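You operate a simulated robot arm through the tools that you are given. There is no shell and no other tool.

The job below is to be done with a simulated robot arm. You get a single attempt, and the scene is never put back.

JOB
Put things in order on the top of the wide trestle. At the end: the green wiping pad stands where the black spacer block stood; the blue grease brush is on the white tray; the black spacer block stands where the new cover stood; the new cover from the top of the wide trestle is on the brown top board; whatever was shut is shut again. Leave all else as you found it, and nothing knocked over.

Only the result counts: the job must be done as asked and must still hold three seconds after the hand-in. Knocking over, shifting, dropping, spilling or breaking anything else fails it. Lids that push on must go on centred and level and be pressed home; caps that screw on are set level and turned clockwise until they are tight.

ROBOT AND FRAMES
A 6-joint arm with a two-finger gripper, fixed in place. Base frame: the origin is at the foot of the arm, x ahead of it, y to its left, z up; the work surface is at about z = 820. Lengths are in mm, angles in degrees, forces in N, time in s.
With the tool pointing down near the work surface it reaches from about 120 to 680 mm from the base axis. Its first joint turns from -66.0 to 66.0 degrees. Payload 2.45 kg.
The TCP is the grasp point between the finger pads, 30 mm short of the fingertips. In the tool frame z runs along the fingers and y along their closing line. Largest opening 106 mm; the body of the gripper starts 79 mm behind the TCP.
Orientation is that of the tool frame in the base frame, as a unit quaternion [x, y, z, w]. With the fingers straight down and closing along the base's y, the tool's x points along the base's -x, its y along +y and its z along -z.

CONTROLS
- The arm moves only by the tool apply_moves. Its argument "deltas" is one flat list of numbers, 7 for each row, row after row: the shift along the base's x, y, z in mm, then the turn, a rotation vector about the base's x, y, z in degrees, then the opening, from 0 (shut) to 1 (fully open). In form: [tx, ty, tz, wx, wy, wz, grip, tx, ty, tz, wx, wy, wz, grip, ...]. A call has 1 to 20 rows; each row shifts and turns the commanded pose from where the row before left it. Each row takes 0.2 s and may step no farther than 50 mm and 8.6 degrees from the row before; otherwise, or with a gripper value out of range, the whole call is refused. Where a pose cannot be reached the arm comes as near as it can. A force on the tool above 40 N (or 10 N above the force at the start of the call, whichever is more), or a blocked arm, ends the call early, and 0.2 s more pass. Each finger travels about 153 mm/s and halts on what it meets, pressing with about 31 N; the grip force reading is that of the motor and also rises with nothing between the fingers. The clock runs only during rows and for 0.2 s after the last one: add rows that do not move to give the fingers time. It gives the time, the measured TCP pose, the force on the tool (base axes), the opening and the grip force at its end, in the units of the frame above (readings bear some noise), with the torque about the TCP (base axes, N m) and any sound that the robot's microphone picked up, and new pictures: "pictures" is both (left out), scene, wrist or none.
- Cameras (640 x 400 px; columns grow to the right, rows downward): "scene" is fixed at [57.2, 416.5, 1404.3]; the picture's right is [-0.77, -0.63, 0.00], its down [-0.42, 0.52, -0.74] and it looks along [0.47, -0.57, -0.67] (base axes); focal length 266 px, centre (320, 200). "wrist" rides on the gripper at [76, -2, -106] in the tool frame; the picture's right is [0.02, 1.00, 0.00], its down [-0.78, 0.02, -0.62] and it looks along [-0.62, 0.01, 0.78] (tool axes); focal length 247 px, centre (320, 200). There is no depth. A picture from a camera that has moved, and an enlarged one, comes with that camera's place and axes in the base frame and with its lens. The place of the scene camera against the robot may be out by one fixed shift of up to 12 mm in any direction.
- close_up(camera, box): a new picture of the part [left, top, right, bottom] of that camera's present view, enlarged. No time passes.
- hand_in(): hands the job in; it is judged then, once.

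Places have to be worked out from the pictures, the camera data and where the tool is seen. Open the gripper and draw the arm clear of the work before you hand the job in, unless the task says otherwise.

The tools are called after "Call:" as name(argument=value, ...) on one line, values as JSON. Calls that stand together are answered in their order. apply_moves: Moves the arm, as the interface text tells. Its arguments: {"type":"object","properties":{"deltas":{"type":"array","items":{"type":"number"}},"pictures":{"type":"string","enum":["both","scene","wrist","none"]}},"required":["deltas"]} The other tools are called the same way: close_up (camera, box) takes an enlarged picture of a part of a camera's view; hand_in () hands the job in.

At the start:

```text
t: 0.0
ee_pos: [375.7, 225.9, 1146.4]
tool_rot: [0.0, 1.0, 0.0, 0.0]
contact_force: [0.1, -0.3, -0.3]
ft_torque: [-0.02, 0.01, 0.01]
grip_width: 106.0
grip_force: 0.0
```

scene: 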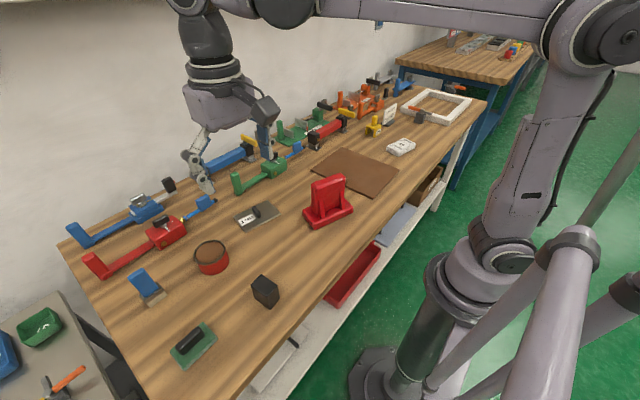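
wrist: 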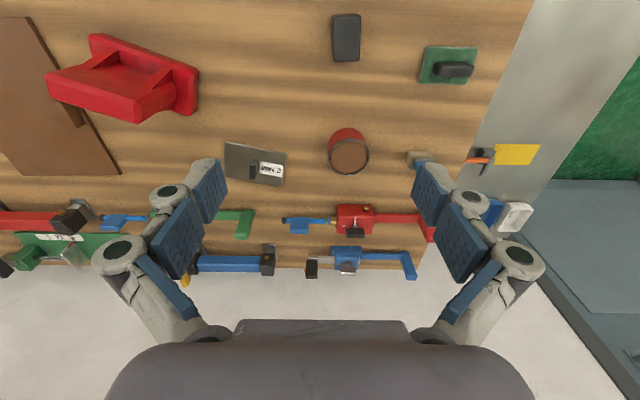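

I start by looking closely at both views to identify the objects before moving.

Call:
close_up(camera="scene", box=[60, 160, 300, 400])

Call:
close_up(camera="scene", box=[280, 60, 520, 260])

Call:
close_up(camera="wrist", box=[200, 0, 560, 200])

Call:
close_up(camera="wrist", box=[0, 0, 320, 290])

Call:
close_up(camera="scene", box=[0, 280, 160, 400])

```text
1.67 times, centred on (180, 280) of scene
camera zoom: at [57.2, 416.5, 1404.3], right [-0.77, -0.63, 0.0], down [-0.42, 0.52, -0.74], along [0.47, -0.57, -0.67], focal length 443 px, centre (553, 67)
```

zoom: 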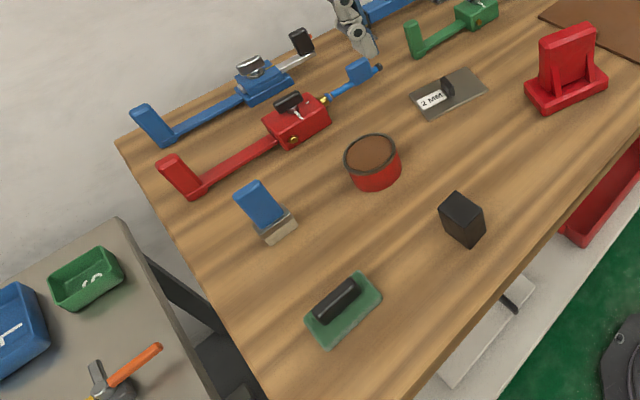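

```text
2.00 times, centred on (400, 160) of scene
camera zoom: at [57.2, 416.5, 1404.3], right [-0.77, -0.63, 0.0], down [-0.42, 0.52, -0.74], along [0.47, -0.57, -0.67], focal length 531 px, centre (160, 280)
```

zoom: 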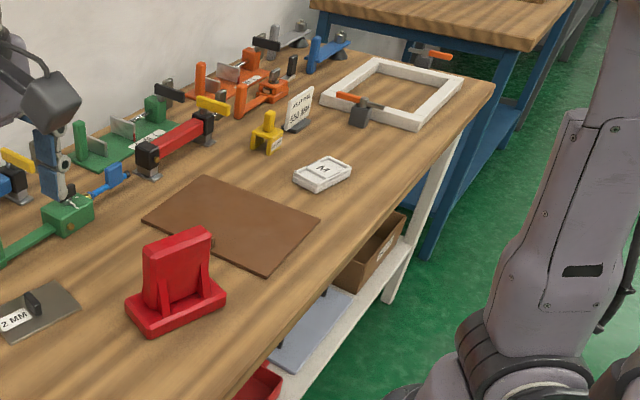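

```text
1.78 times, centred on (380, 100) of wrist
camera zoom: at [298.1, 226.2, 1252.6], right [-0.02, 1.0, 0.0], down [0.78, 0.02, 0.62], along [0.62, 0.01, -0.78], focal length 439 px, centre (213, 378)
```

zoom: 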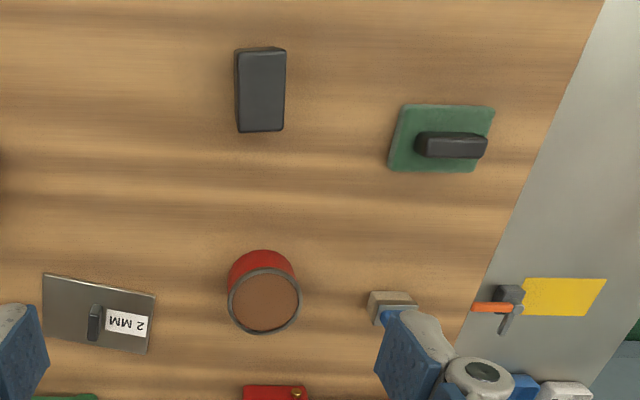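

```text
1.38 times, centred on (160, 145) of wrist
camera zoom: at [298.1, 226.2, 1252.6], right [-0.02, 1.0, 0.0], down [0.78, 0.02, 0.62], along [0.62, 0.01, -0.78], focal length 341 px, centre (541, 276)
```

zoom: 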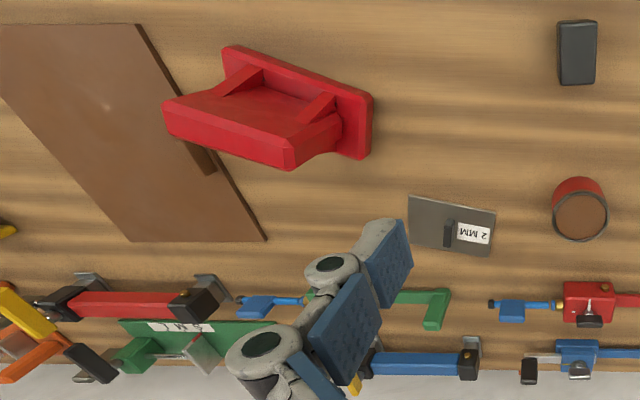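

```text
3.33 times, centred on (80, 340) of scene
camera zoom: at [57.2, 416.5, 1404.3], right [-0.77, -0.63, 0.0], down [-0.42, 0.52, -0.74], along [0.47, -0.57, -0.67], focal length 885 px, centre (1120, -267)
```

zoom: 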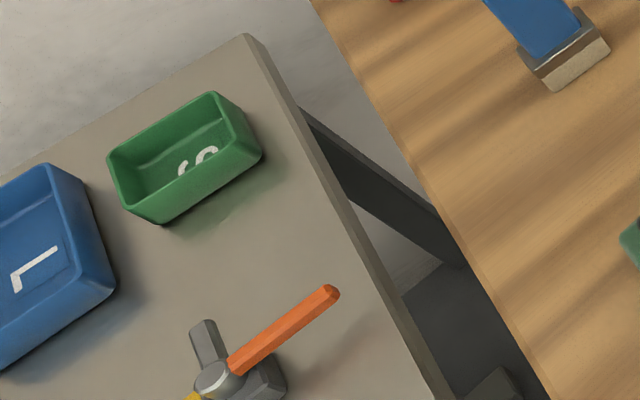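

The main objects are visible, but the white "M" piece, the lower shelf and the far end need a closer look before I decide which is the tray and the cover.

Call:
close_up(camera="scene", box=[370, 80, 480, 170])

Call:
close_up(camera="scene", box=[230, 310, 350, 400])

Call:
close_up(camera="scene", box=[320, 160, 450, 320])

Call:
close_up(camera="scene", box=[220, 160, 360, 250])

Call:
close_up(camera="scene", box=[120, 230, 290, 380])

Call:
close_up(camera="scene", box=[400, 20, 560, 120])

```text
4.44 times, centred on (425, 125) of scene
camera zoom: at [57.2, 416.5, 1404.3], right [-0.77, -0.63, 0.0], down [-0.42, 0.52, -0.74], along [0.47, -0.57, -0.67], focal length 1180 px, centre (-147, 533)
```

zoom: 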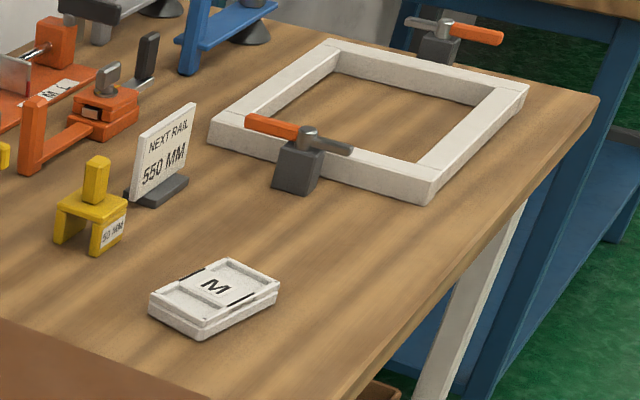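

```text
4.44 times, centred on (290, 355) of scene
camera zoom: at [57.2, 416.5, 1404.3], right [-0.77, -0.63, 0.0], down [-0.42, 0.52, -0.74], along [0.47, -0.57, -0.67], focal length 1180 px, centre (453, -489)
```

zoom: 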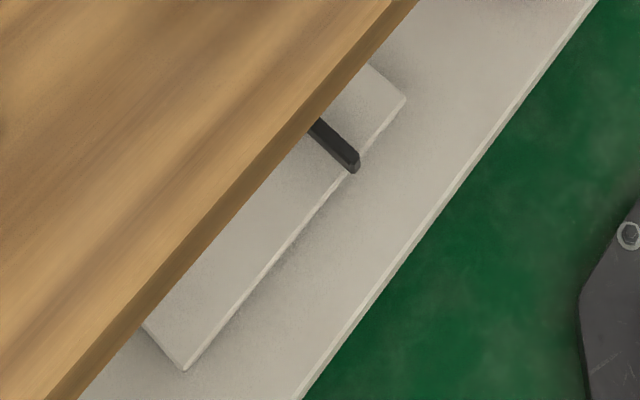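

```text
2.50 times, centred on (385, 240) of scene
camera zoom: at [57.2, 416.5, 1404.3], right [-0.77, -0.63, 0.0], down [-0.42, 0.52, -0.74], along [0.47, -0.57, -0.67], focal length 664 px, centre (158, 100)
```

zoom: 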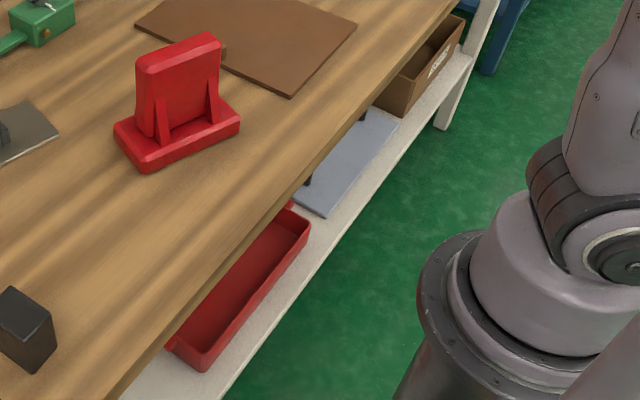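

```text
4.44 times, centred on (290, 205) of scene
camera zoom: at [57.2, 416.5, 1404.3], right [-0.77, -0.63, 0.0], down [-0.42, 0.52, -0.74], along [0.47, -0.57, -0.67], focal length 1180 px, centre (453, 178)
```

zoom: 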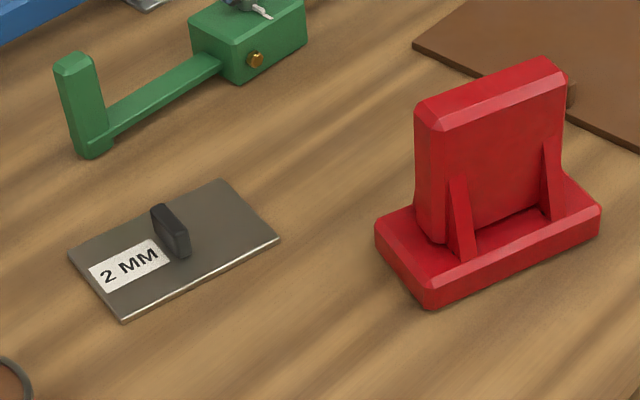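

```text
2.67 times, centred on (205, 305) of scene
camera zoom: at [57.2, 416.5, 1404.3], right [-0.77, -0.63, 0.0], down [-0.42, 0.52, -0.74], along [0.47, -0.57, -0.67], focal length 708 px, centre (627, -80)
```

zoom: 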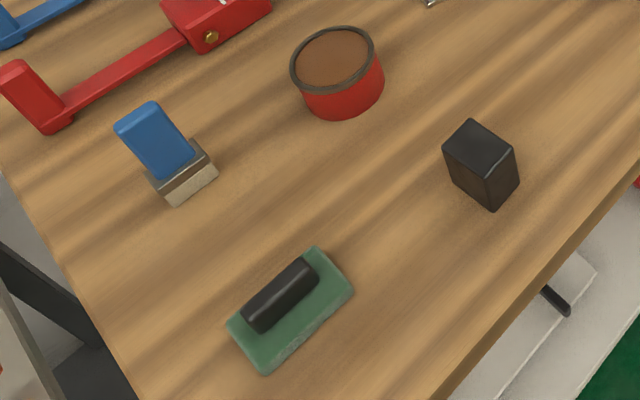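

```text
4.00 times, centred on (480, 70) of scene
camera zoom: at [57.2, 416.5, 1404.3], right [-0.77, -0.63, 0.0], down [-0.42, 0.52, -0.74], along [0.47, -0.57, -0.67], focal length 1062 px, centre (-320, 720)
```

zoom: 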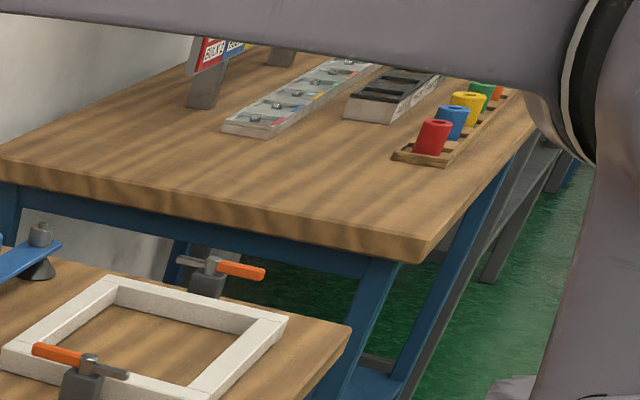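

The 2 MM plate with a grip, the red piece, the "M" piece and the shelf things are all ambiguous, so I'll move the wrist camera over to the plate/red piece area for a better look, staying high.

Call:
apply_moves(deltas=[-20, -45, 0, 0, 0, 0, 1, -20, -45, 0, 0, 0, 0, 1, -20, -45, 0, 0, 0, 0, 1, 0, -45, 0, 0, 0, 0, 1, 0, -45, 0, 0, 0, 0, 1], pictures="wrist")

```text
t: 1.2
ee_pos: [314.4, 0.3, 1147.0]
tool_rot: [-0.001, 1.0, 0.0, 0.0]
contact_force: [0.2, 0.1, 0.3]
ft_torque: [0.01, 0.01, -0.02]
grip_width: 105.8
grip_force: 0.0
camera wrist: at [237.2, 1.0, 1252.7], right [-0.02, 1.0, 0.0], down [0.78, 0.02, 0.62], along [0.62, 0.01, -0.78], focal length 247 px, centre (320, 200)
```

wrist: 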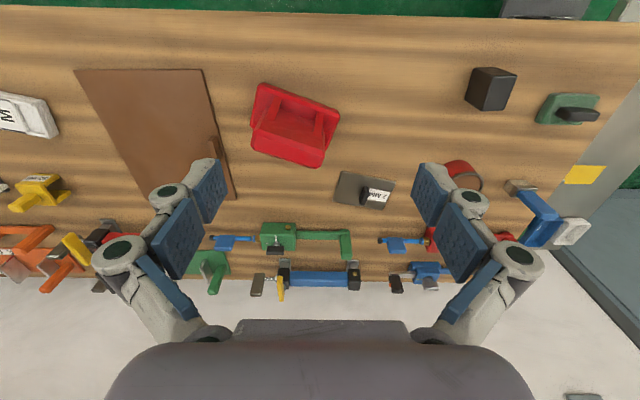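

The brown board has a small bar at its near end. I'll move on to the right to view the board and the white "M" piece.

Call:
apply_moves(deltas=[0, -48, 0, 0, 0, 0, 1, 0, -48, 0, 0, 0, 0, 1, 0, -48, 0, 0, 0, 0, 1, 0, -48, 0, 0, 0, 0, 1, 0, -48, 0, 0, 0, 0, 1], pictures="wrist")

Call:
close_up(camera="wrist", box=[0, 0, 320, 200])

Call:
close_up(camera="wrist", box=[280, 0, 600, 200])

```text
t: 2.4
ee_pos: [315.6, -239.1, 1145.1]
tool_rot: [-0.001, 1.0, -0.001, 0.0]
contact_force: [-0.2, -0.5, -1.7]
ft_torque: [0.02, 0.02, 0.01]
grip_width: 106.0
grip_force: 0.1
camera wrist: at [237.5, -239.0, 1251.0], right [-0.02, 1.0, 0.0], down [0.78, 0.02, 0.62], along [0.62, 0.01, -0.78], focal length 247 px, centre (320, 200)
```

wrist: 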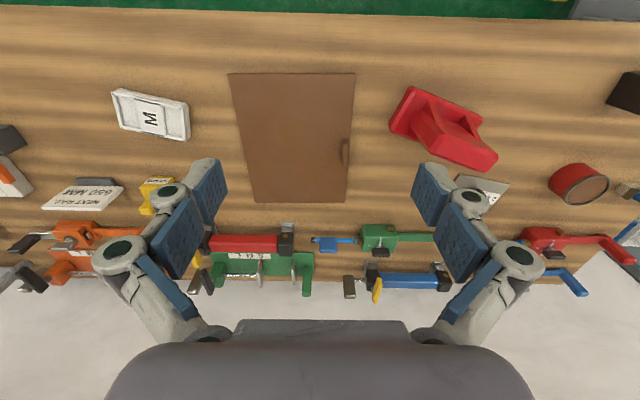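

```text
2.00 times, centred on (160, 100) of wrist
camera zoom: at [237.5, -239.0, 1251.0], right [-0.02, 1.0, 0.0], down [0.78, 0.02, 0.62], along [0.62, 0.01, -0.78], focal length 494 px, centre (640, 400)
```

zoom: 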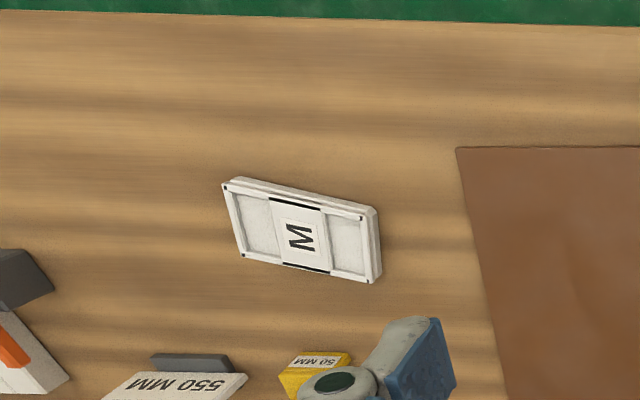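

```text
2.00 times, centred on (440, 100) of wrist
camera zoom: at [237.5, -239.0, 1251.0], right [-0.02, 1.0, 0.0], down [0.78, 0.02, 0.62], along [0.62, 0.01, -0.78], focal length 494 px, centre (80, 400)
```

zoom: 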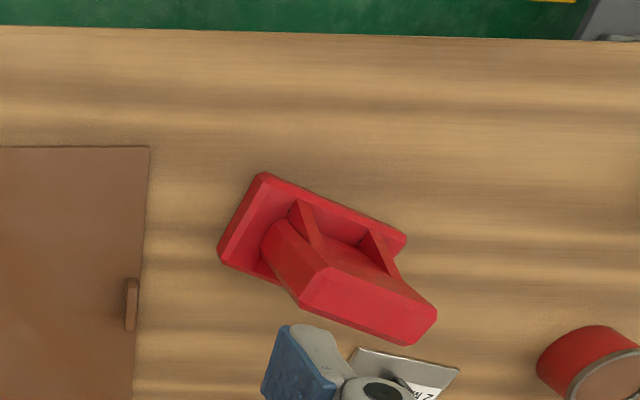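

The white "M" piece looks like a shallow tray with a rim at about (393, -529). I'll go closer to check it.

Call:
apply_moves(deltas=[0, -38, -24, 0, 0, 0, 1, 0, -38, -24, 0, 0, 0, 1, 0, -38, -24, 0, 0, 0, 1, 0, -38, -24, 0, 0, 0, 1, 0, -38, -24, 0, 0, 0, 1, 0, -38, -24, 0, 0, 0, 1], pictures="both")

Call:
close_up(camera="wrist", box=[160, 0, 400, 150])

```text
t: 3.8
ee_pos: [317.8, -463.4, 1001.8]
tool_rot: [0.0, 1.0, 0.001, 0.001]
contact_force: [0.5, -0.1, 0.4]
ft_torque: [0.03, -0.01, -0.01]
grip_width: 106.0
grip_force: 0.1
camera wrist: at [238.9, -465.3, 1108.1], right [-0.02, 1.0, 0.0], down [0.78, 0.02, 0.62], along [0.62, 0.01, -0.78], focal length 247 px, centre (320, 200)
```

scene: 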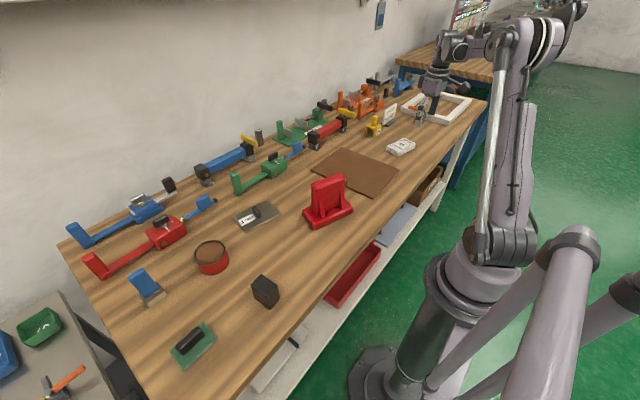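
wrist: 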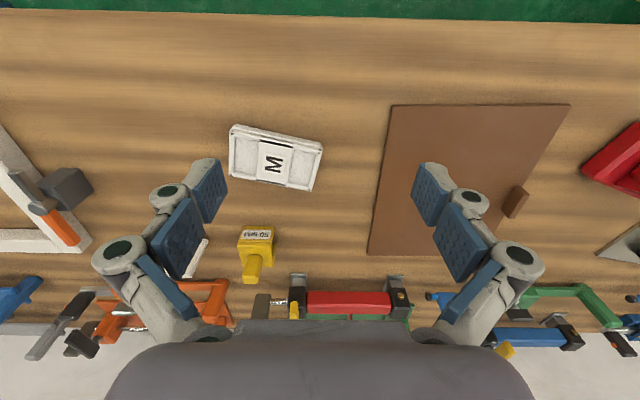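

```text
2.67 times, centred on (280, 75) of wrist
camera zoom: at [238.9, -465.3, 1108.1], right [-0.02, 1.0, 0.0], down [0.78, 0.02, 0.62], along [0.62, 0.01, -0.78], focal length 659 px, centre (427, 533)
```

zoom: 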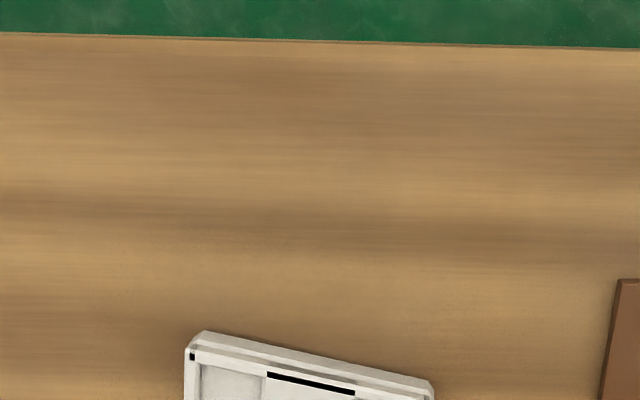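

Call:
close_up(camera="wrist", box=[200, 100, 360, 200])

Call:
close_up(camera="wrist", box=[360, 80, 600, 260])

```text
4.00 times, centred on (280, 150) of wrist
camera zoom: at [238.9, -465.3, 1108.1], right [-0.02, 1.0, 0.0], down [0.78, 0.02, 0.62], along [0.62, 0.01, -0.78], focal length 988 px, centre (480, 400)
```

zoom: 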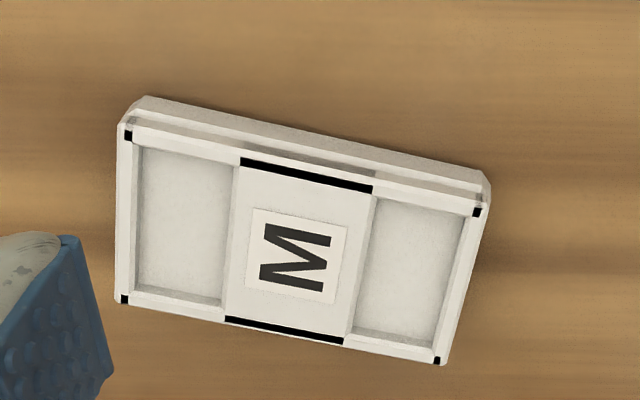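

```text
2.22 times, centred on (480, 170) of wrist
camera zoom: at [238.9, -465.3, 1108.1], right [-0.02, 1.0, 0.0], down [0.78, 0.02, 0.62], along [0.62, 0.01, -0.78], focal length 549 px, centre (-36, 267)
```

zoom: 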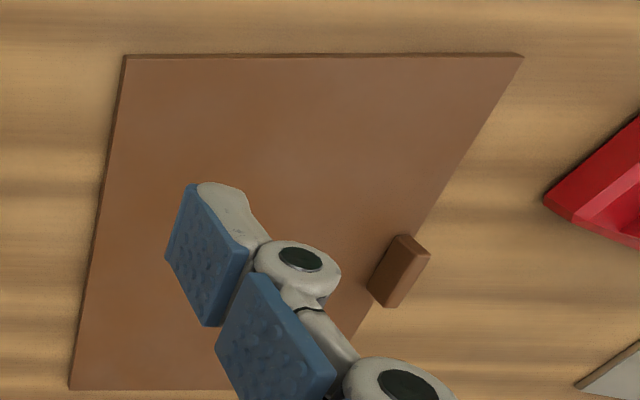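

The white "M" piece is indeed a shallow rimmed tray. Next I'll view the red piece and the 2 MM plate from nearer to tell which one is "the new cover".

Call:
apply_moves(deltas=[-7, 47, 3, 0, 0, 0, 1, -7, 47, 3, 0, 0, 0, 1, -7, 47, 3, 0, 0, 0, 1, -7, 47, 3, 0, 0, 0, 1, -7, 47, 0, 0, 0, 0, 1, -7, 47, 0, 0, 0, 0, 1, -7, 47, 0, 0, 0, 0, 1, -7, 47, 0, 0, 0, 0, 1, -7, 47, 0, 0, 0, 0, 1], pictures="wrist")

Call:
close_up(camera="wrist", box=[200, 100, 440, 250])

```text
t: 5.8
ee_pos: [253.3, -44.1, 1011.4]
tool_rot: [0.001, 1.0, -0.001, 0.001]
contact_force: [0.6, 0.0, 0.7]
ft_torque: [0.01, 0.0, 0.01]
grip_width: 106.2
grip_force: 0.1
camera wrist: at [175.7, -44.7, 1117.9], right [-0.02, 1.0, 0.0], down [0.78, 0.02, 0.62], along [0.62, 0.01, -0.78], focal length 247 px, centre (320, 200)
```

wrist: 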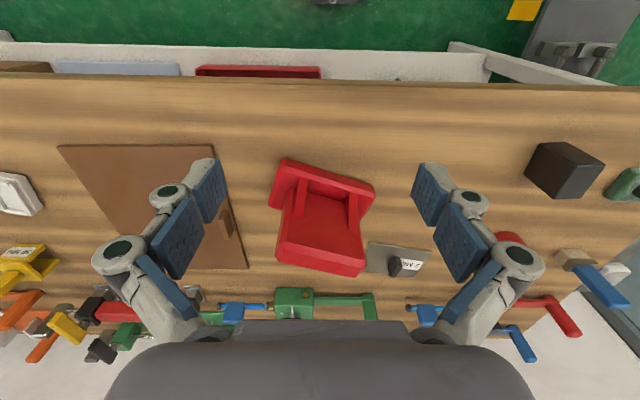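

```text
2.67 times, centred on (320, 175) of wrist
camera zoom: at [175.7, -44.7, 1117.9], right [-0.02, 1.0, 0.0], down [0.78, 0.02, 0.62], along [0.62, 0.01, -0.78], focal length 659 px, centre (320, 267)
```

zoom: 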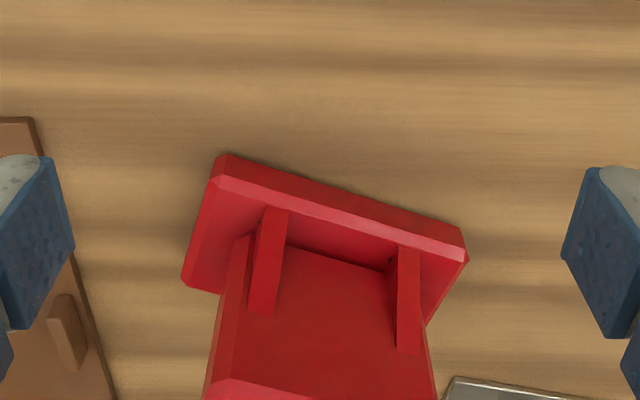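

The front of the red piece shows a plain upright plate on a base. I'll raise up, move over and turn the wrist round to see the rear side and the plate from the other side.

Call:
apply_moves(deltas=[0, 0, 45, 0, 0, 0, 1, 40, 0, 20, 0, 0, 8.5, 1, 40, 0, 0, 0, 0, 8.5, 1, 40, 0, 0, 0, 0, 8.5, 1, 40, 0, 0, 0, 0, 8.5, 1, 40, 0, 0, 0, 0, 8.5, 1, 40, 0, 0, 0, 0, 8.5, 1, 20, 0, 0, 0, 0, 8.5, 1, 0, 0, 0, 0, 0, 8.5, 1, 0, 0, 0, 0, 0, 8.5, 1, 0, 0, 0, 0, 0, 8.5, 1, 0, 0, 0, 0, 0, 8.5, 1], pictures="both")

```text
t: 8.4
ee_pos: [512.9, -43.3, 1079.9]
tool_rot: [0.729, -0.685, -0.001, 0.0]
contact_force: [0.0, -0.8, -0.1]
ft_torque: [0.01, -0.01, -0.03]
grip_width: 106.1
grip_force: 0.1
camera wrist: at [518.1, -118.7, 1185.8], right [-1.0, -0.08, 0.0], down [-0.07, 0.78, 0.62], along [-0.05, 0.62, -0.78], focal length 247 px, centre (320, 200)
```

scene: 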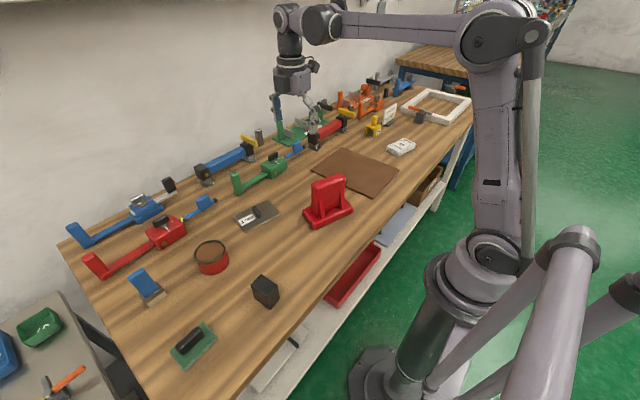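
wrist: 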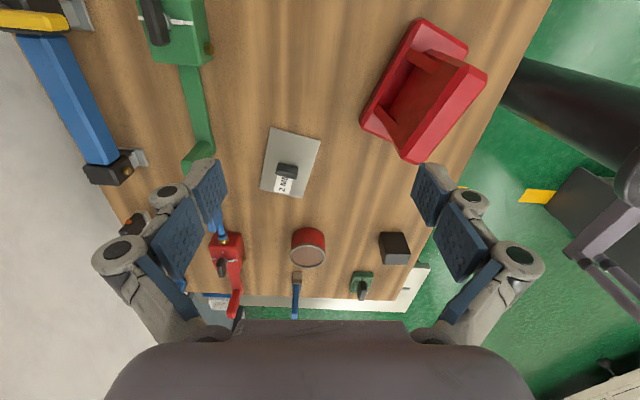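

The view from the right side works; I keep turning so the camera looks back towards the robot at the far side of the red piece.

Call:
apply_moves(deltas=[10, 0, 0, 0, 0, 8.5, 1, 10, 0, 0, 0, 0, 8.5, 1, 10, 0, 0, 0, 0, 8.5, 1, 0, 0, 0, 0, 0, 8.5, 1, 0, 0, 0, 0, 0, 8.5, 1, 0, 0, 0, 0, 0, 8.5, 1, 0, 0, 0, 0, 0, 8.5, 1, 0, 0, 0, 0, 0, 8.5, 1, 0, 0, 0, 0, 0, 8.5, 1, 0, 0, 0, 0, 0, 8.5, 1], pictures="wrist")

Call:
close_up(camera="wrist", box=[200, 0, 520, 200])

```text
t: 10.6
ee_pos: [543.4, -29.3, 1079.6]
tool_rot: [0.996, -0.092, -0.001, 0.002]
contact_force: [-0.1, -0.5, 0.3]
ft_torque: [-0.01, 0.0, -0.03]
grip_width: 105.8
grip_force: 0.1
out of reach, approached as far as the arm can: row 9, 10
camera wrist: at [617.8, -40.2, 1185.5], right [-0.16, -0.99, 0.0], down [-0.77, 0.13, 0.62], along [-0.61, 0.1, -0.78], focal length 247 px, centre (320, 200)
```

wrist: 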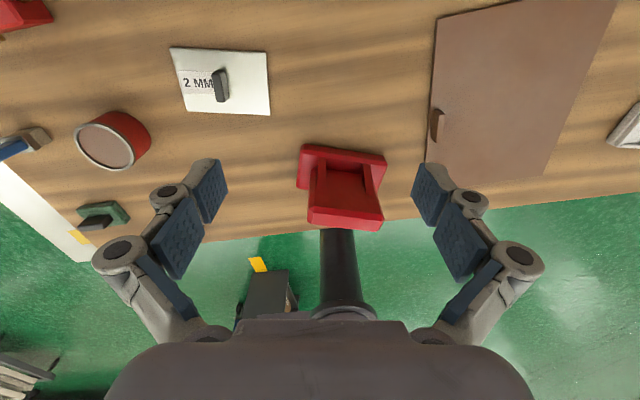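

```text
2.00 times, centred on (360, 100) of wrist
camera zoom: at [617.8, -40.2, 1185.5], right [-0.16, -0.99, 0.0], down [-0.77, 0.13, 0.62], along [-0.61, 0.1, -0.78], focal length 494 px, centre (240, 400)
```

zoom: 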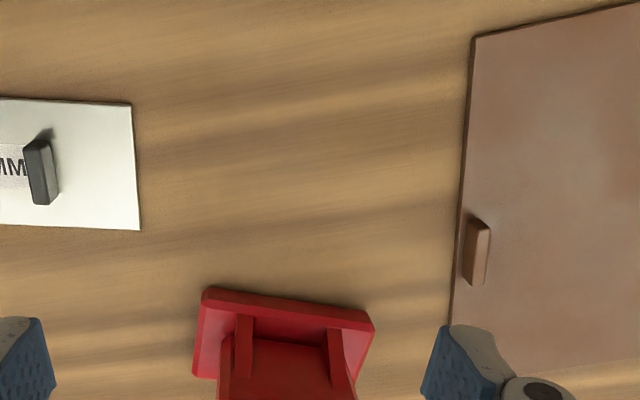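

The red piece is symmetrical with no label, and the board has a small bar handle. I'll turn back to face +y and move left, to see the side table and compare other covers.

Call:
apply_moves(deltas=[-10, 20, 0, 0, 0, -8.5, 1, -10, 20, 0, 0, 0, -8.5, 1, -10, 20, 0, 0, 0, -8.5, 1, -10, 20, 0, 0, 0, -8.5, 1, -10, 20, 0, 0, 0, -8.5, 1, -10, 20, 0, 0, 0, -8.5, 1, -10, 20, 0, 0, 0, -8.5, 1, -10, 20, 0, 0, 0, -8.5, 1, -10, 20, 0, 0, 0, -8.5, 1, 0, 40, 0, 0, 0, 0, 1, 0, 40, 0, 0, 0, 0, 1], pictures="wrist")

Call:
close_up(camera="wrist", box=[160, 0, 480, 200])

Call:
close_up(camera="wrist", box=[200, 180, 440, 330])

```text
t: 13.0
ee_pos: [456.4, 229.5, 1078.7]
tool_rot: [0.724, -0.69, -0.001, 0.0]
contact_force: [0.3, 0.7, 0.4]
ft_torque: [-0.03, 0.0, 0.02]
grip_width: 106.2
grip_force: 0.1
camera wrist: at [460.7, 154.0, 1184.7], right [-1.0, -0.07, 0.0], down [-0.05, 0.78, 0.62], along [-0.05, 0.62, -0.78], focal length 247 px, centre (320, 200)
```

wrist: 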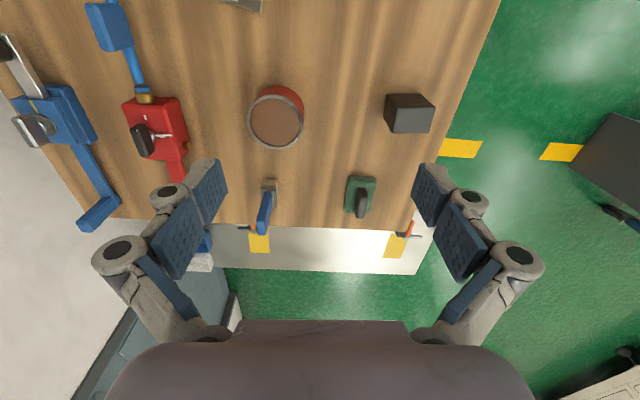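

```text
2.00 times, centred on (320, 100) of wrist
camera zoom: at [460.7, 154.0, 1184.7], right [-1.0, -0.07, 0.0], down [-0.05, 0.78, 0.62], along [-0.05, 0.62, -0.78], focal length 494 px, centre (320, 400)
```

zoom: 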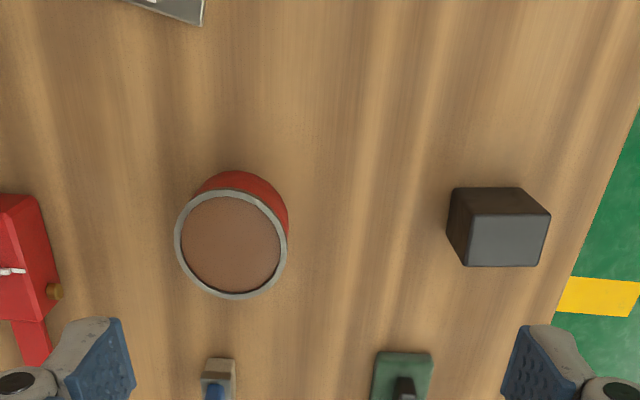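

```text
2.67 times, centred on (320, 255) of wrist
camera zoom: at [460.7, 154.0, 1184.7], right [-1.0, -0.07, 0.0], down [-0.05, 0.78, 0.62], along [-0.05, 0.62, -0.78], focal length 659 px, centre (320, 53)
```

zoom: 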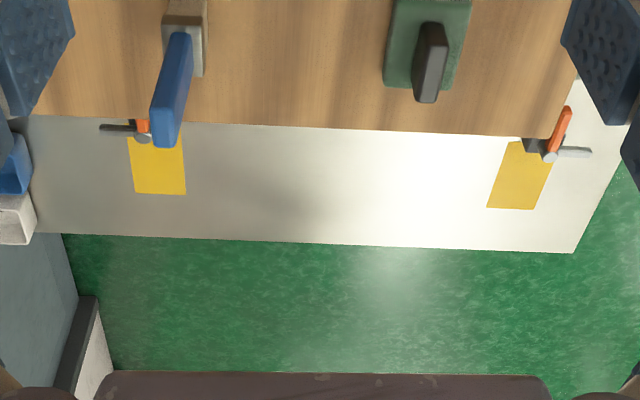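

The side table is out of reach so it doesn't matter. I'll turn the wrist back to the starting orientation and move in front of the bench to look at the lower shelf for other covers/trays.

Call:
apply_moves(deltas=[-24, -15, 0, 0, 0, -8.5, 1, -24, -15, 0, 0, 0, -8.5, 1, -24, -15, 0, 0, 0, -8.5, 1, -24, -15, 0, 0, 0, -8.5, 1, -24, -15, 0, 0, 0, -8.5, 1, -24, -15, 0, 0, 0, -8.5, 1, -24, -15, 0, 0, 0, -8.5, 1, -24, -15, -20, 0, 0, -8.5, 1, -24, -15, -30, 0, 0, -8.5, 1, -24, -15, -30, 0, 0, -8.5, 1, -10, 0, -30, 0, 0, -7, 1], pictures="wrist")

Call:
close_up(camera="wrist", box=[0, 0, 640, 200])

```text
t: 15.4
ee_pos: [203.5, 80.7, 968.7]
tool_rot: [-0.007, 1.0, 0.003, 0.001]
contact_force: [-0.7, -0.3, -0.5]
ft_torque: [0.0, -0.02, -0.02]
grip_width: 106.0
grip_force: 0.0
camera wrist: at [125.7, 78.2, 1075.2], right [-0.03, 1.0, 0.0], down [0.78, 0.03, 0.62], along [0.62, 0.02, -0.78], focal length 247 px, centre (320, 200)
```

wrist: 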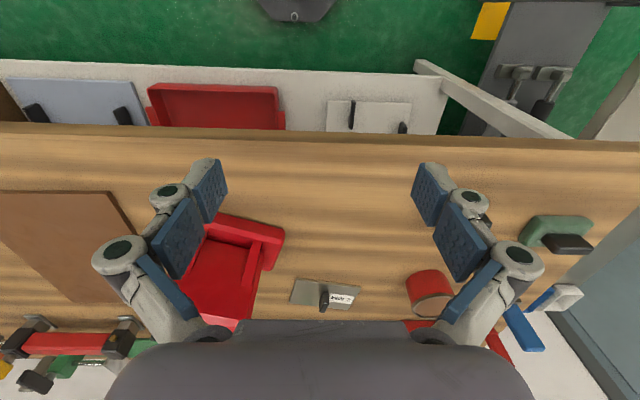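

```text
1.00 times, centred on (320, 100) of wrist (not enlarged: the box is as wide or as high as the picture)
camera zoom: at [125.7, 78.2, 1075.2], right [-0.03, 1.0, 0.0], down [0.78, 0.03, 0.62], along [0.62, 0.02, -0.78], focal length 247 px, centre (320, 300)
```

zoom: 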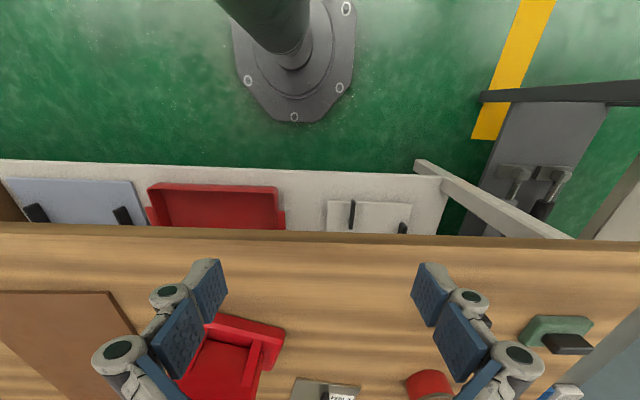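

Call:
close_up(camera="wrist", box=[300, 70, 460, 170])

Call:
close_up(camera="wrist", box=[0, 50, 160, 150])

Call:
close_up(camera="wrist", box=[400, 180, 640, 330])

```text
4.00 times, centred on (380, 120) of wrist
camera zoom: at [125.7, 78.2, 1075.2], right [-0.03, 1.0, 0.0], down [0.78, 0.03, 0.62], along [0.62, 0.02, -0.78], focal length 988 px, centre (80, 520)
```

zoom: 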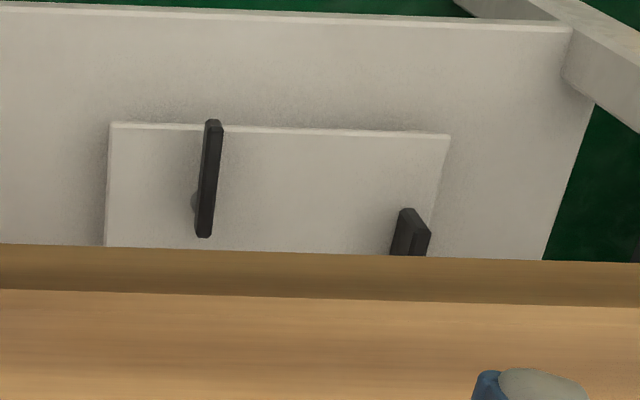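

```text
4.00 times, centred on (80, 100) of wrist
camera zoom: at [125.7, 78.2, 1075.2], right [-0.03, 1.0, 0.0], down [0.78, 0.03, 0.62], along [0.62, 0.02, -0.78], focal length 988 px, centre (1280, 600)
```

zoom: 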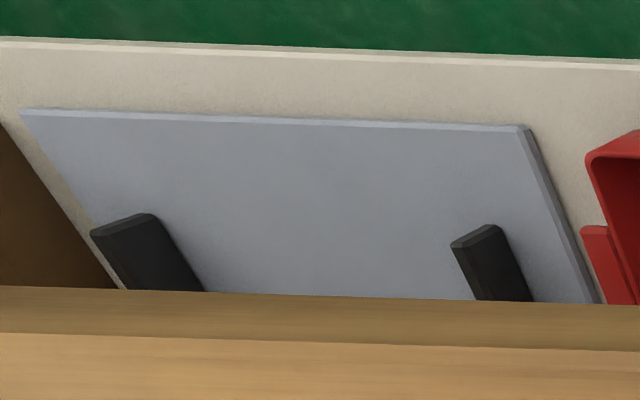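

```text
2.67 times, centred on (520, 255) of wrist
camera zoom: at [125.7, 78.2, 1075.2], right [-0.03, 1.0, 0.0], down [0.78, 0.03, 0.62], along [0.62, 0.02, -0.78], focal length 659 px, centre (-213, 53)
```

zoom: 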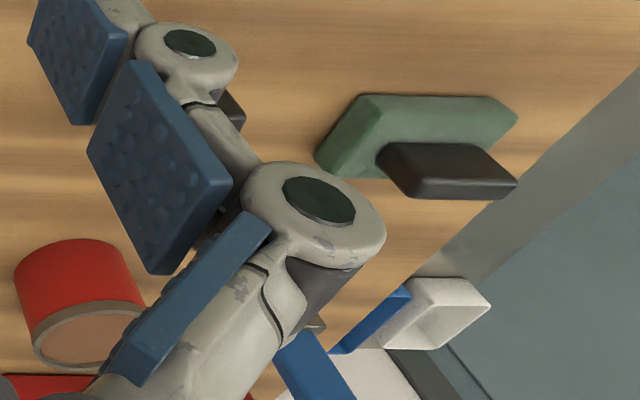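

The lower shelf has a light-blue and a white board with black fittings; I'll drop the camera lower in front of the bench edge to see them fully, keeping the gripper short of the edge.

Call:
apply_moves(deltas=[-25, -10, 0, 0, 0, 0, 1, -25, -10, -20, 0, 0, 0, 1, 0, 0, -40, 0, 0, 0, 1, 0, 0, -40, 0, 0, 0, 1], pictures="both")

Call:
close_up(camera="wrist", box=[180, 100, 500, 300])

```text
t: 16.4
ee_pos: [153.5, 60.0, 869.5]
tool_rot: [-0.008, 1.0, 0.002, 0.0]
contact_force: [-0.3, -0.2, -0.3]
ft_torque: [0.02, 0.0, 0.02]
grip_width: 106.0
grip_force: 0.1
camera wrist: at [76.4, 58.6, 976.2], right [-0.04, 1.0, 0.0], down [0.78, 0.03, 0.62], along [0.62, 0.03, -0.78], focal length 247 px, centre (320, 200)
```

scene: 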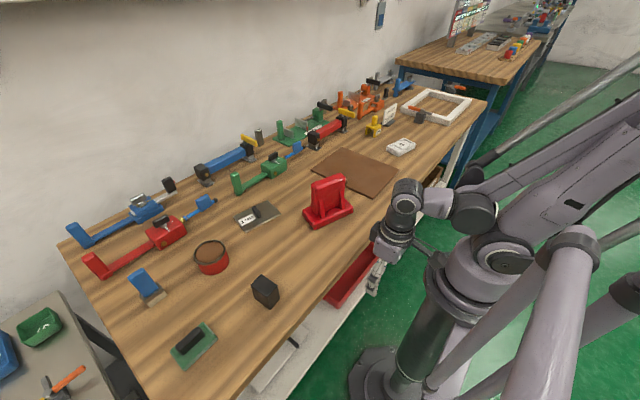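
wrist: 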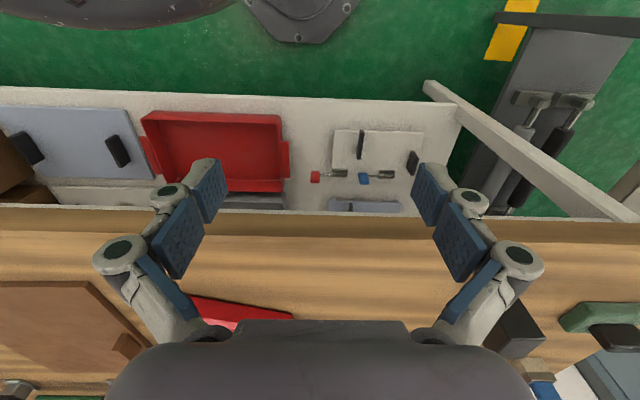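

```text
2.00 times, centred on (340, 200) of wrist
camera zoom: at [76.4, 58.6, 976.2], right [-0.04, 1.0, 0.0], down [0.78, 0.03, 0.62], along [0.62, 0.03, -0.78], focal length 494 px, centre (280, 200)
```

zoom: 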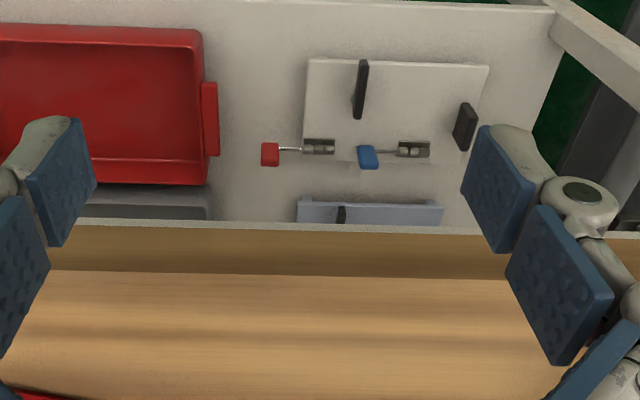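

The lower shelf holds plates with black tab handles, i.e. other cover-like plates. I'll zoom on the back row labels in the scene view for more clues.

Call:
close_up(camera="scene", box=[260, 80, 400, 168])

Call:
close_up(camera="scene", box=[440, 0, 560, 75])

Call:
close_up(camera="wrist", box=[0, 100, 160, 200])

Call:
close_up(camera="scene", box=[60, 130, 280, 290])

```text
4.55 times, centred on (330, 124) of scene
camera zoom: at [57.3, 416.5, 1404.3], right [-0.77, -0.63, 0.0], down [-0.42, 0.52, -0.74], along [0.47, -0.57, -0.67], focal length 1207 px, centre (274, 546)
```

zoom: 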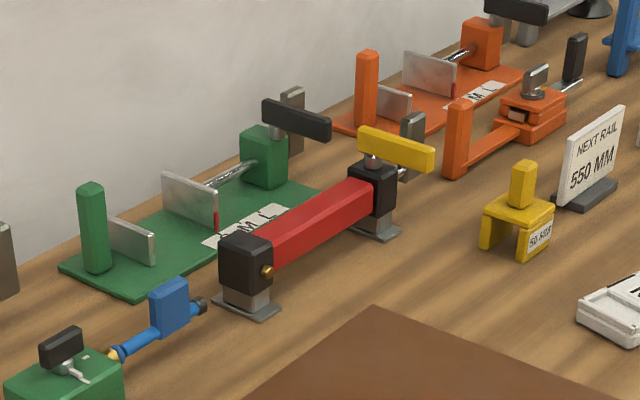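

```text
5.33 times, centred on (500, 38) of scene
camera zoom: at [57.3, 416.5, 1404.3], right [-0.77, -0.63, 0.0], down [-0.42, 0.52, -0.74], along [0.47, -0.57, -0.67], focal length 1416 px, centre (-640, 1067)
```

zoom: 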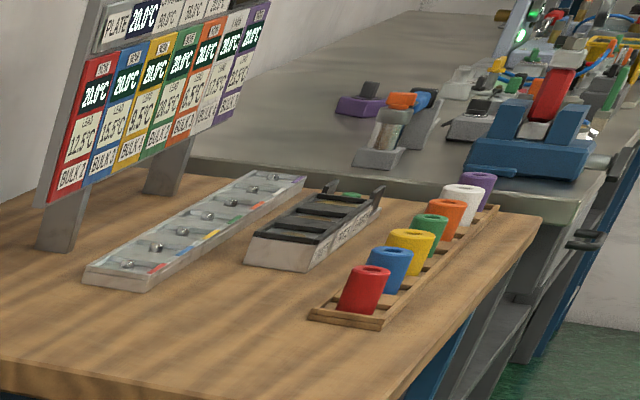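

```text
4.00 times, centred on (80, 150) of wrist
camera zoom: at [76.4, 58.6, 976.2], right [-0.04, 1.0, 0.0], down [0.78, 0.03, 0.62], along [0.62, 0.03, -0.78], focal length 988 px, centre (1280, 400)
```

zoom: 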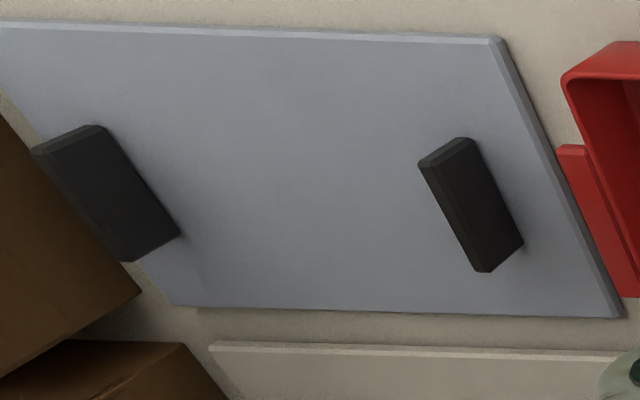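

```text
2.50 times, centred on (170, 210) of scene
camera zoom: at [57.3, 416.5, 1404.3], right [-0.77, -0.63, 0.0], down [-0.42, 0.52, -0.74], along [0.47, -0.57, -0.67], focal length 664 px, centre (695, 175)
```

zoom: 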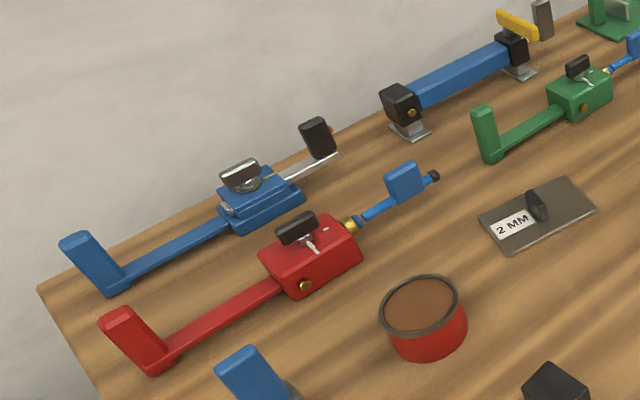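

The plates with black tabs below look like the same family as the 2 MM plate. I'll go a bit lower, still in front of the bench edge, for one more look deeper into the shelf.

Call:
apply_moves(deltas=[0, 0, -35, 0, 0, 0, 1, 0, 0, -35, 0, 0, 0, 1], pictures="wrist")

Call:
close_up(camera="wrist", box=[180, 100, 500, 300])

Call:
close_up(camera="wrist", box=[0, 60, 240, 260])

```text
t: 17.0
ee_pos: [155.6, 60.7, 845.4]
tool_rot: [-0.008, 1.0, 0.002, 0.0]
contact_force: [0.5, 0.5, 0.4]
ft_torque: [0.0, 0.02, 0.0]
grip_width: 105.8
grip_force: 0.0
out of reach, approached as far as the arm can: row 1, 2
camera wrist: at [78.4, 59.2, 952.3], right [-0.04, 1.0, 0.0], down [0.78, 0.03, 0.62], along [0.62, 0.03, -0.78], focal length 247 px, centre (320, 200)
```

wrist: 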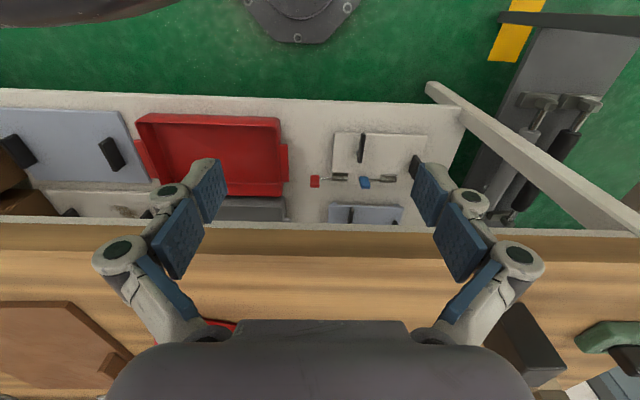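

```text
2.00 times, centred on (340, 200) of wrist
camera zoom: at [78.4, 59.2, 952.3], right [-0.04, 1.0, 0.0], down [0.78, 0.03, 0.62], along [0.62, 0.03, -0.78], focal length 494 px, centre (280, 200)
```

zoom: 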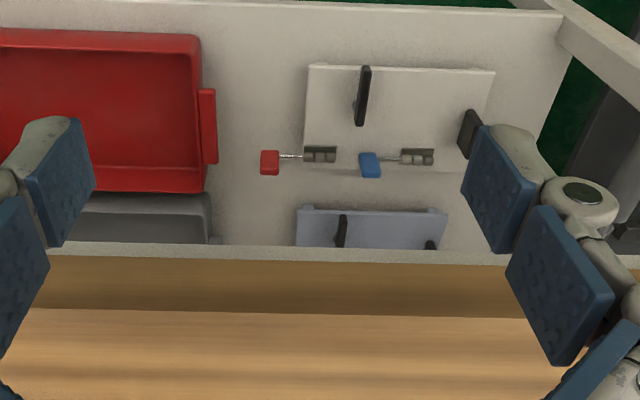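

```text
2.00 times, centred on (120, 160) of wrist
camera zoom: at [78.4, 59.2, 952.3], right [-0.04, 1.0, 0.0], down [0.78, 0.03, 0.62], along [0.62, 0.03, -0.78], focal length 494 px, centre (720, 280)
```

zoom: 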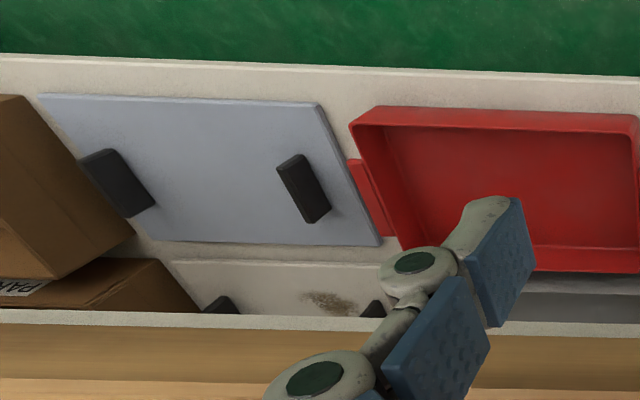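

A stained plate with black tabs on the shelf (an old cover) next to a clean one confirms that "covers" are the plates with black tab handles, so the new cover on the trestle top is the 2 MM plate. I'll rise and go over to view it closely.

Call:
apply_moves(deltas=[0, 0, 45, 0, 0, 0, 1, 0, 0, 45, 0, 0, -0.9, 1, 0, 0, 45, 0, 0, 0, 1, 40, 0, 20, 0, 0, 0, 1, 45, 7, 0, 0, 0, 0, 1, 45, 7, 0, 0, 0, 0, 1, 45, 7, 0, 0, 0, 0, 1, 45, 7, 0, 0, 0, 0, 1, 45, 7, 0, 0, 0, 0, 1, 30, 5, 0, 0, 0, 0, 1], pictures="wrist")

Call:
close_up(camera="wrist", box=[240, 100, 400, 200])

```text
t: 19.2
ee_pos: [446.6, 98.7, 998.5]
tool_rot: [0.0, 1.0, 0.003, 0.001]
contact_force: [0.1, 0.3, 0.3]
ft_torque: [0.03, 0.03, 0.01]
grip_width: 106.1
grip_force: 0.1
camera wrist: at [369.6, 98.6, 1105.6], right [-0.02, 1.0, 0.0], down [0.78, 0.02, 0.62], along [0.62, 0.02, -0.78], focal length 247 px, centre (320, 200)
```

wrist: 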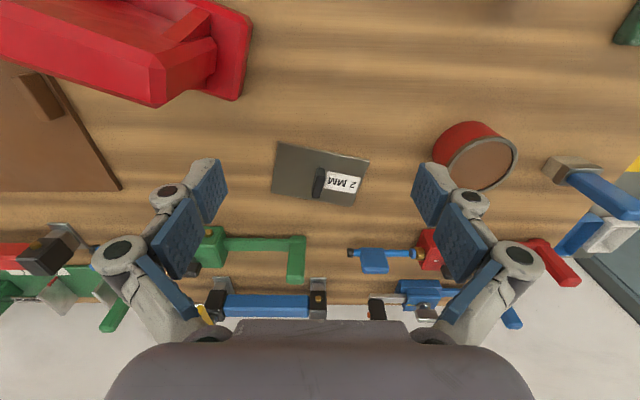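

```text
4.00 times, centred on (320, 150) of wrist
camera zoom: at [369.6, 98.6, 1105.6], right [-0.02, 1.0, 0.0], down [0.78, 0.02, 0.62], along [0.62, 0.02, -0.78], focal length 988 px, centre (320, 400)
```

zoom: 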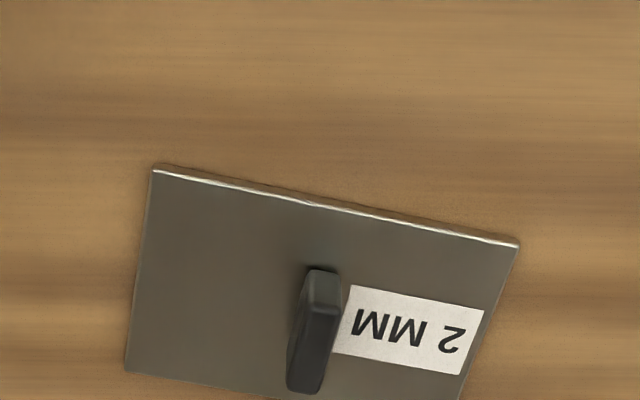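

Call:
close_up(camera="wrist", box=[256, 125, 384, 220])

```text
4.21 times, centred on (320, 172) of wrist
camera zoom: at [369.6, 98.6, 1105.6], right [-0.02, 1.0, 0.0], down [0.78, 0.02, 0.62], along [0.62, 0.02, -0.78], focal length 1040 px, centre (320, 316)
```

zoom: 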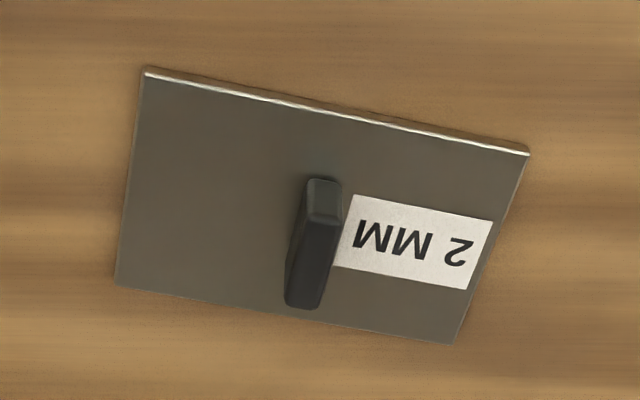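

The plate is 120x80 mm, centred at about (555.5, 102.5), turned about -12°, with a 30x10x25 mm tab in its middle. I'll hover over the tab with the fingers turned to match and partly closed.

Call:
apply_moves(deltas=[27.2, 1, -24, 0, 0, -3, 0.45, 27.2, 1, -24, 0, 0, -3, 0.45, 27.2, 1, -24, 0, 0, -3, 0.45, 27.2, 1, -24, 0, 0, -3, 0.45, 0, 0, 0, 0, 0, 0, 0.45], pictures="wrist")

Call:
close_up(camera="wrist", box=[220, 150, 420, 320])

```text
t: 20.4
ee_pos: [557.5, 104.0, 905.3]
tool_rot: [0.104, 0.995, 0.001, 0.001]
contact_force: [-0.2, 0.4, 0.5]
ft_torque: [0.0, 0.0, 0.01]
grip_width: 47.8
grip_force: 0.0
camera wrist: at [480.4, 119.7, 1011.9], right [0.19, 0.98, 0.0], down [0.77, -0.15, 0.62], along [0.61, -0.11, -0.78], focal length 247 px, centre (320, 200)
```

wrist: 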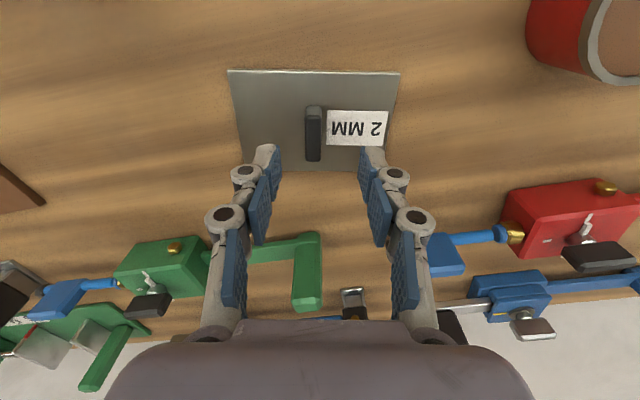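

```text
2.35 times, centred on (320, 235) of wrist
camera zoom: at [480.4, 119.7, 1011.9], right [0.19, 0.98, 0.0], down [0.77, -0.15, 0.62], along [0.61, -0.11, -0.78], focal length 581 px, centre (320, 118)
```

zoom: 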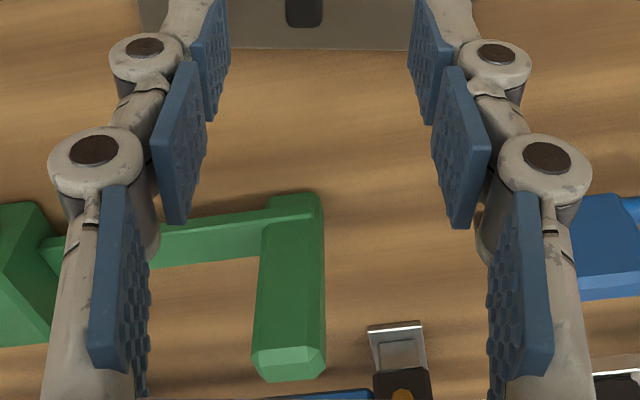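

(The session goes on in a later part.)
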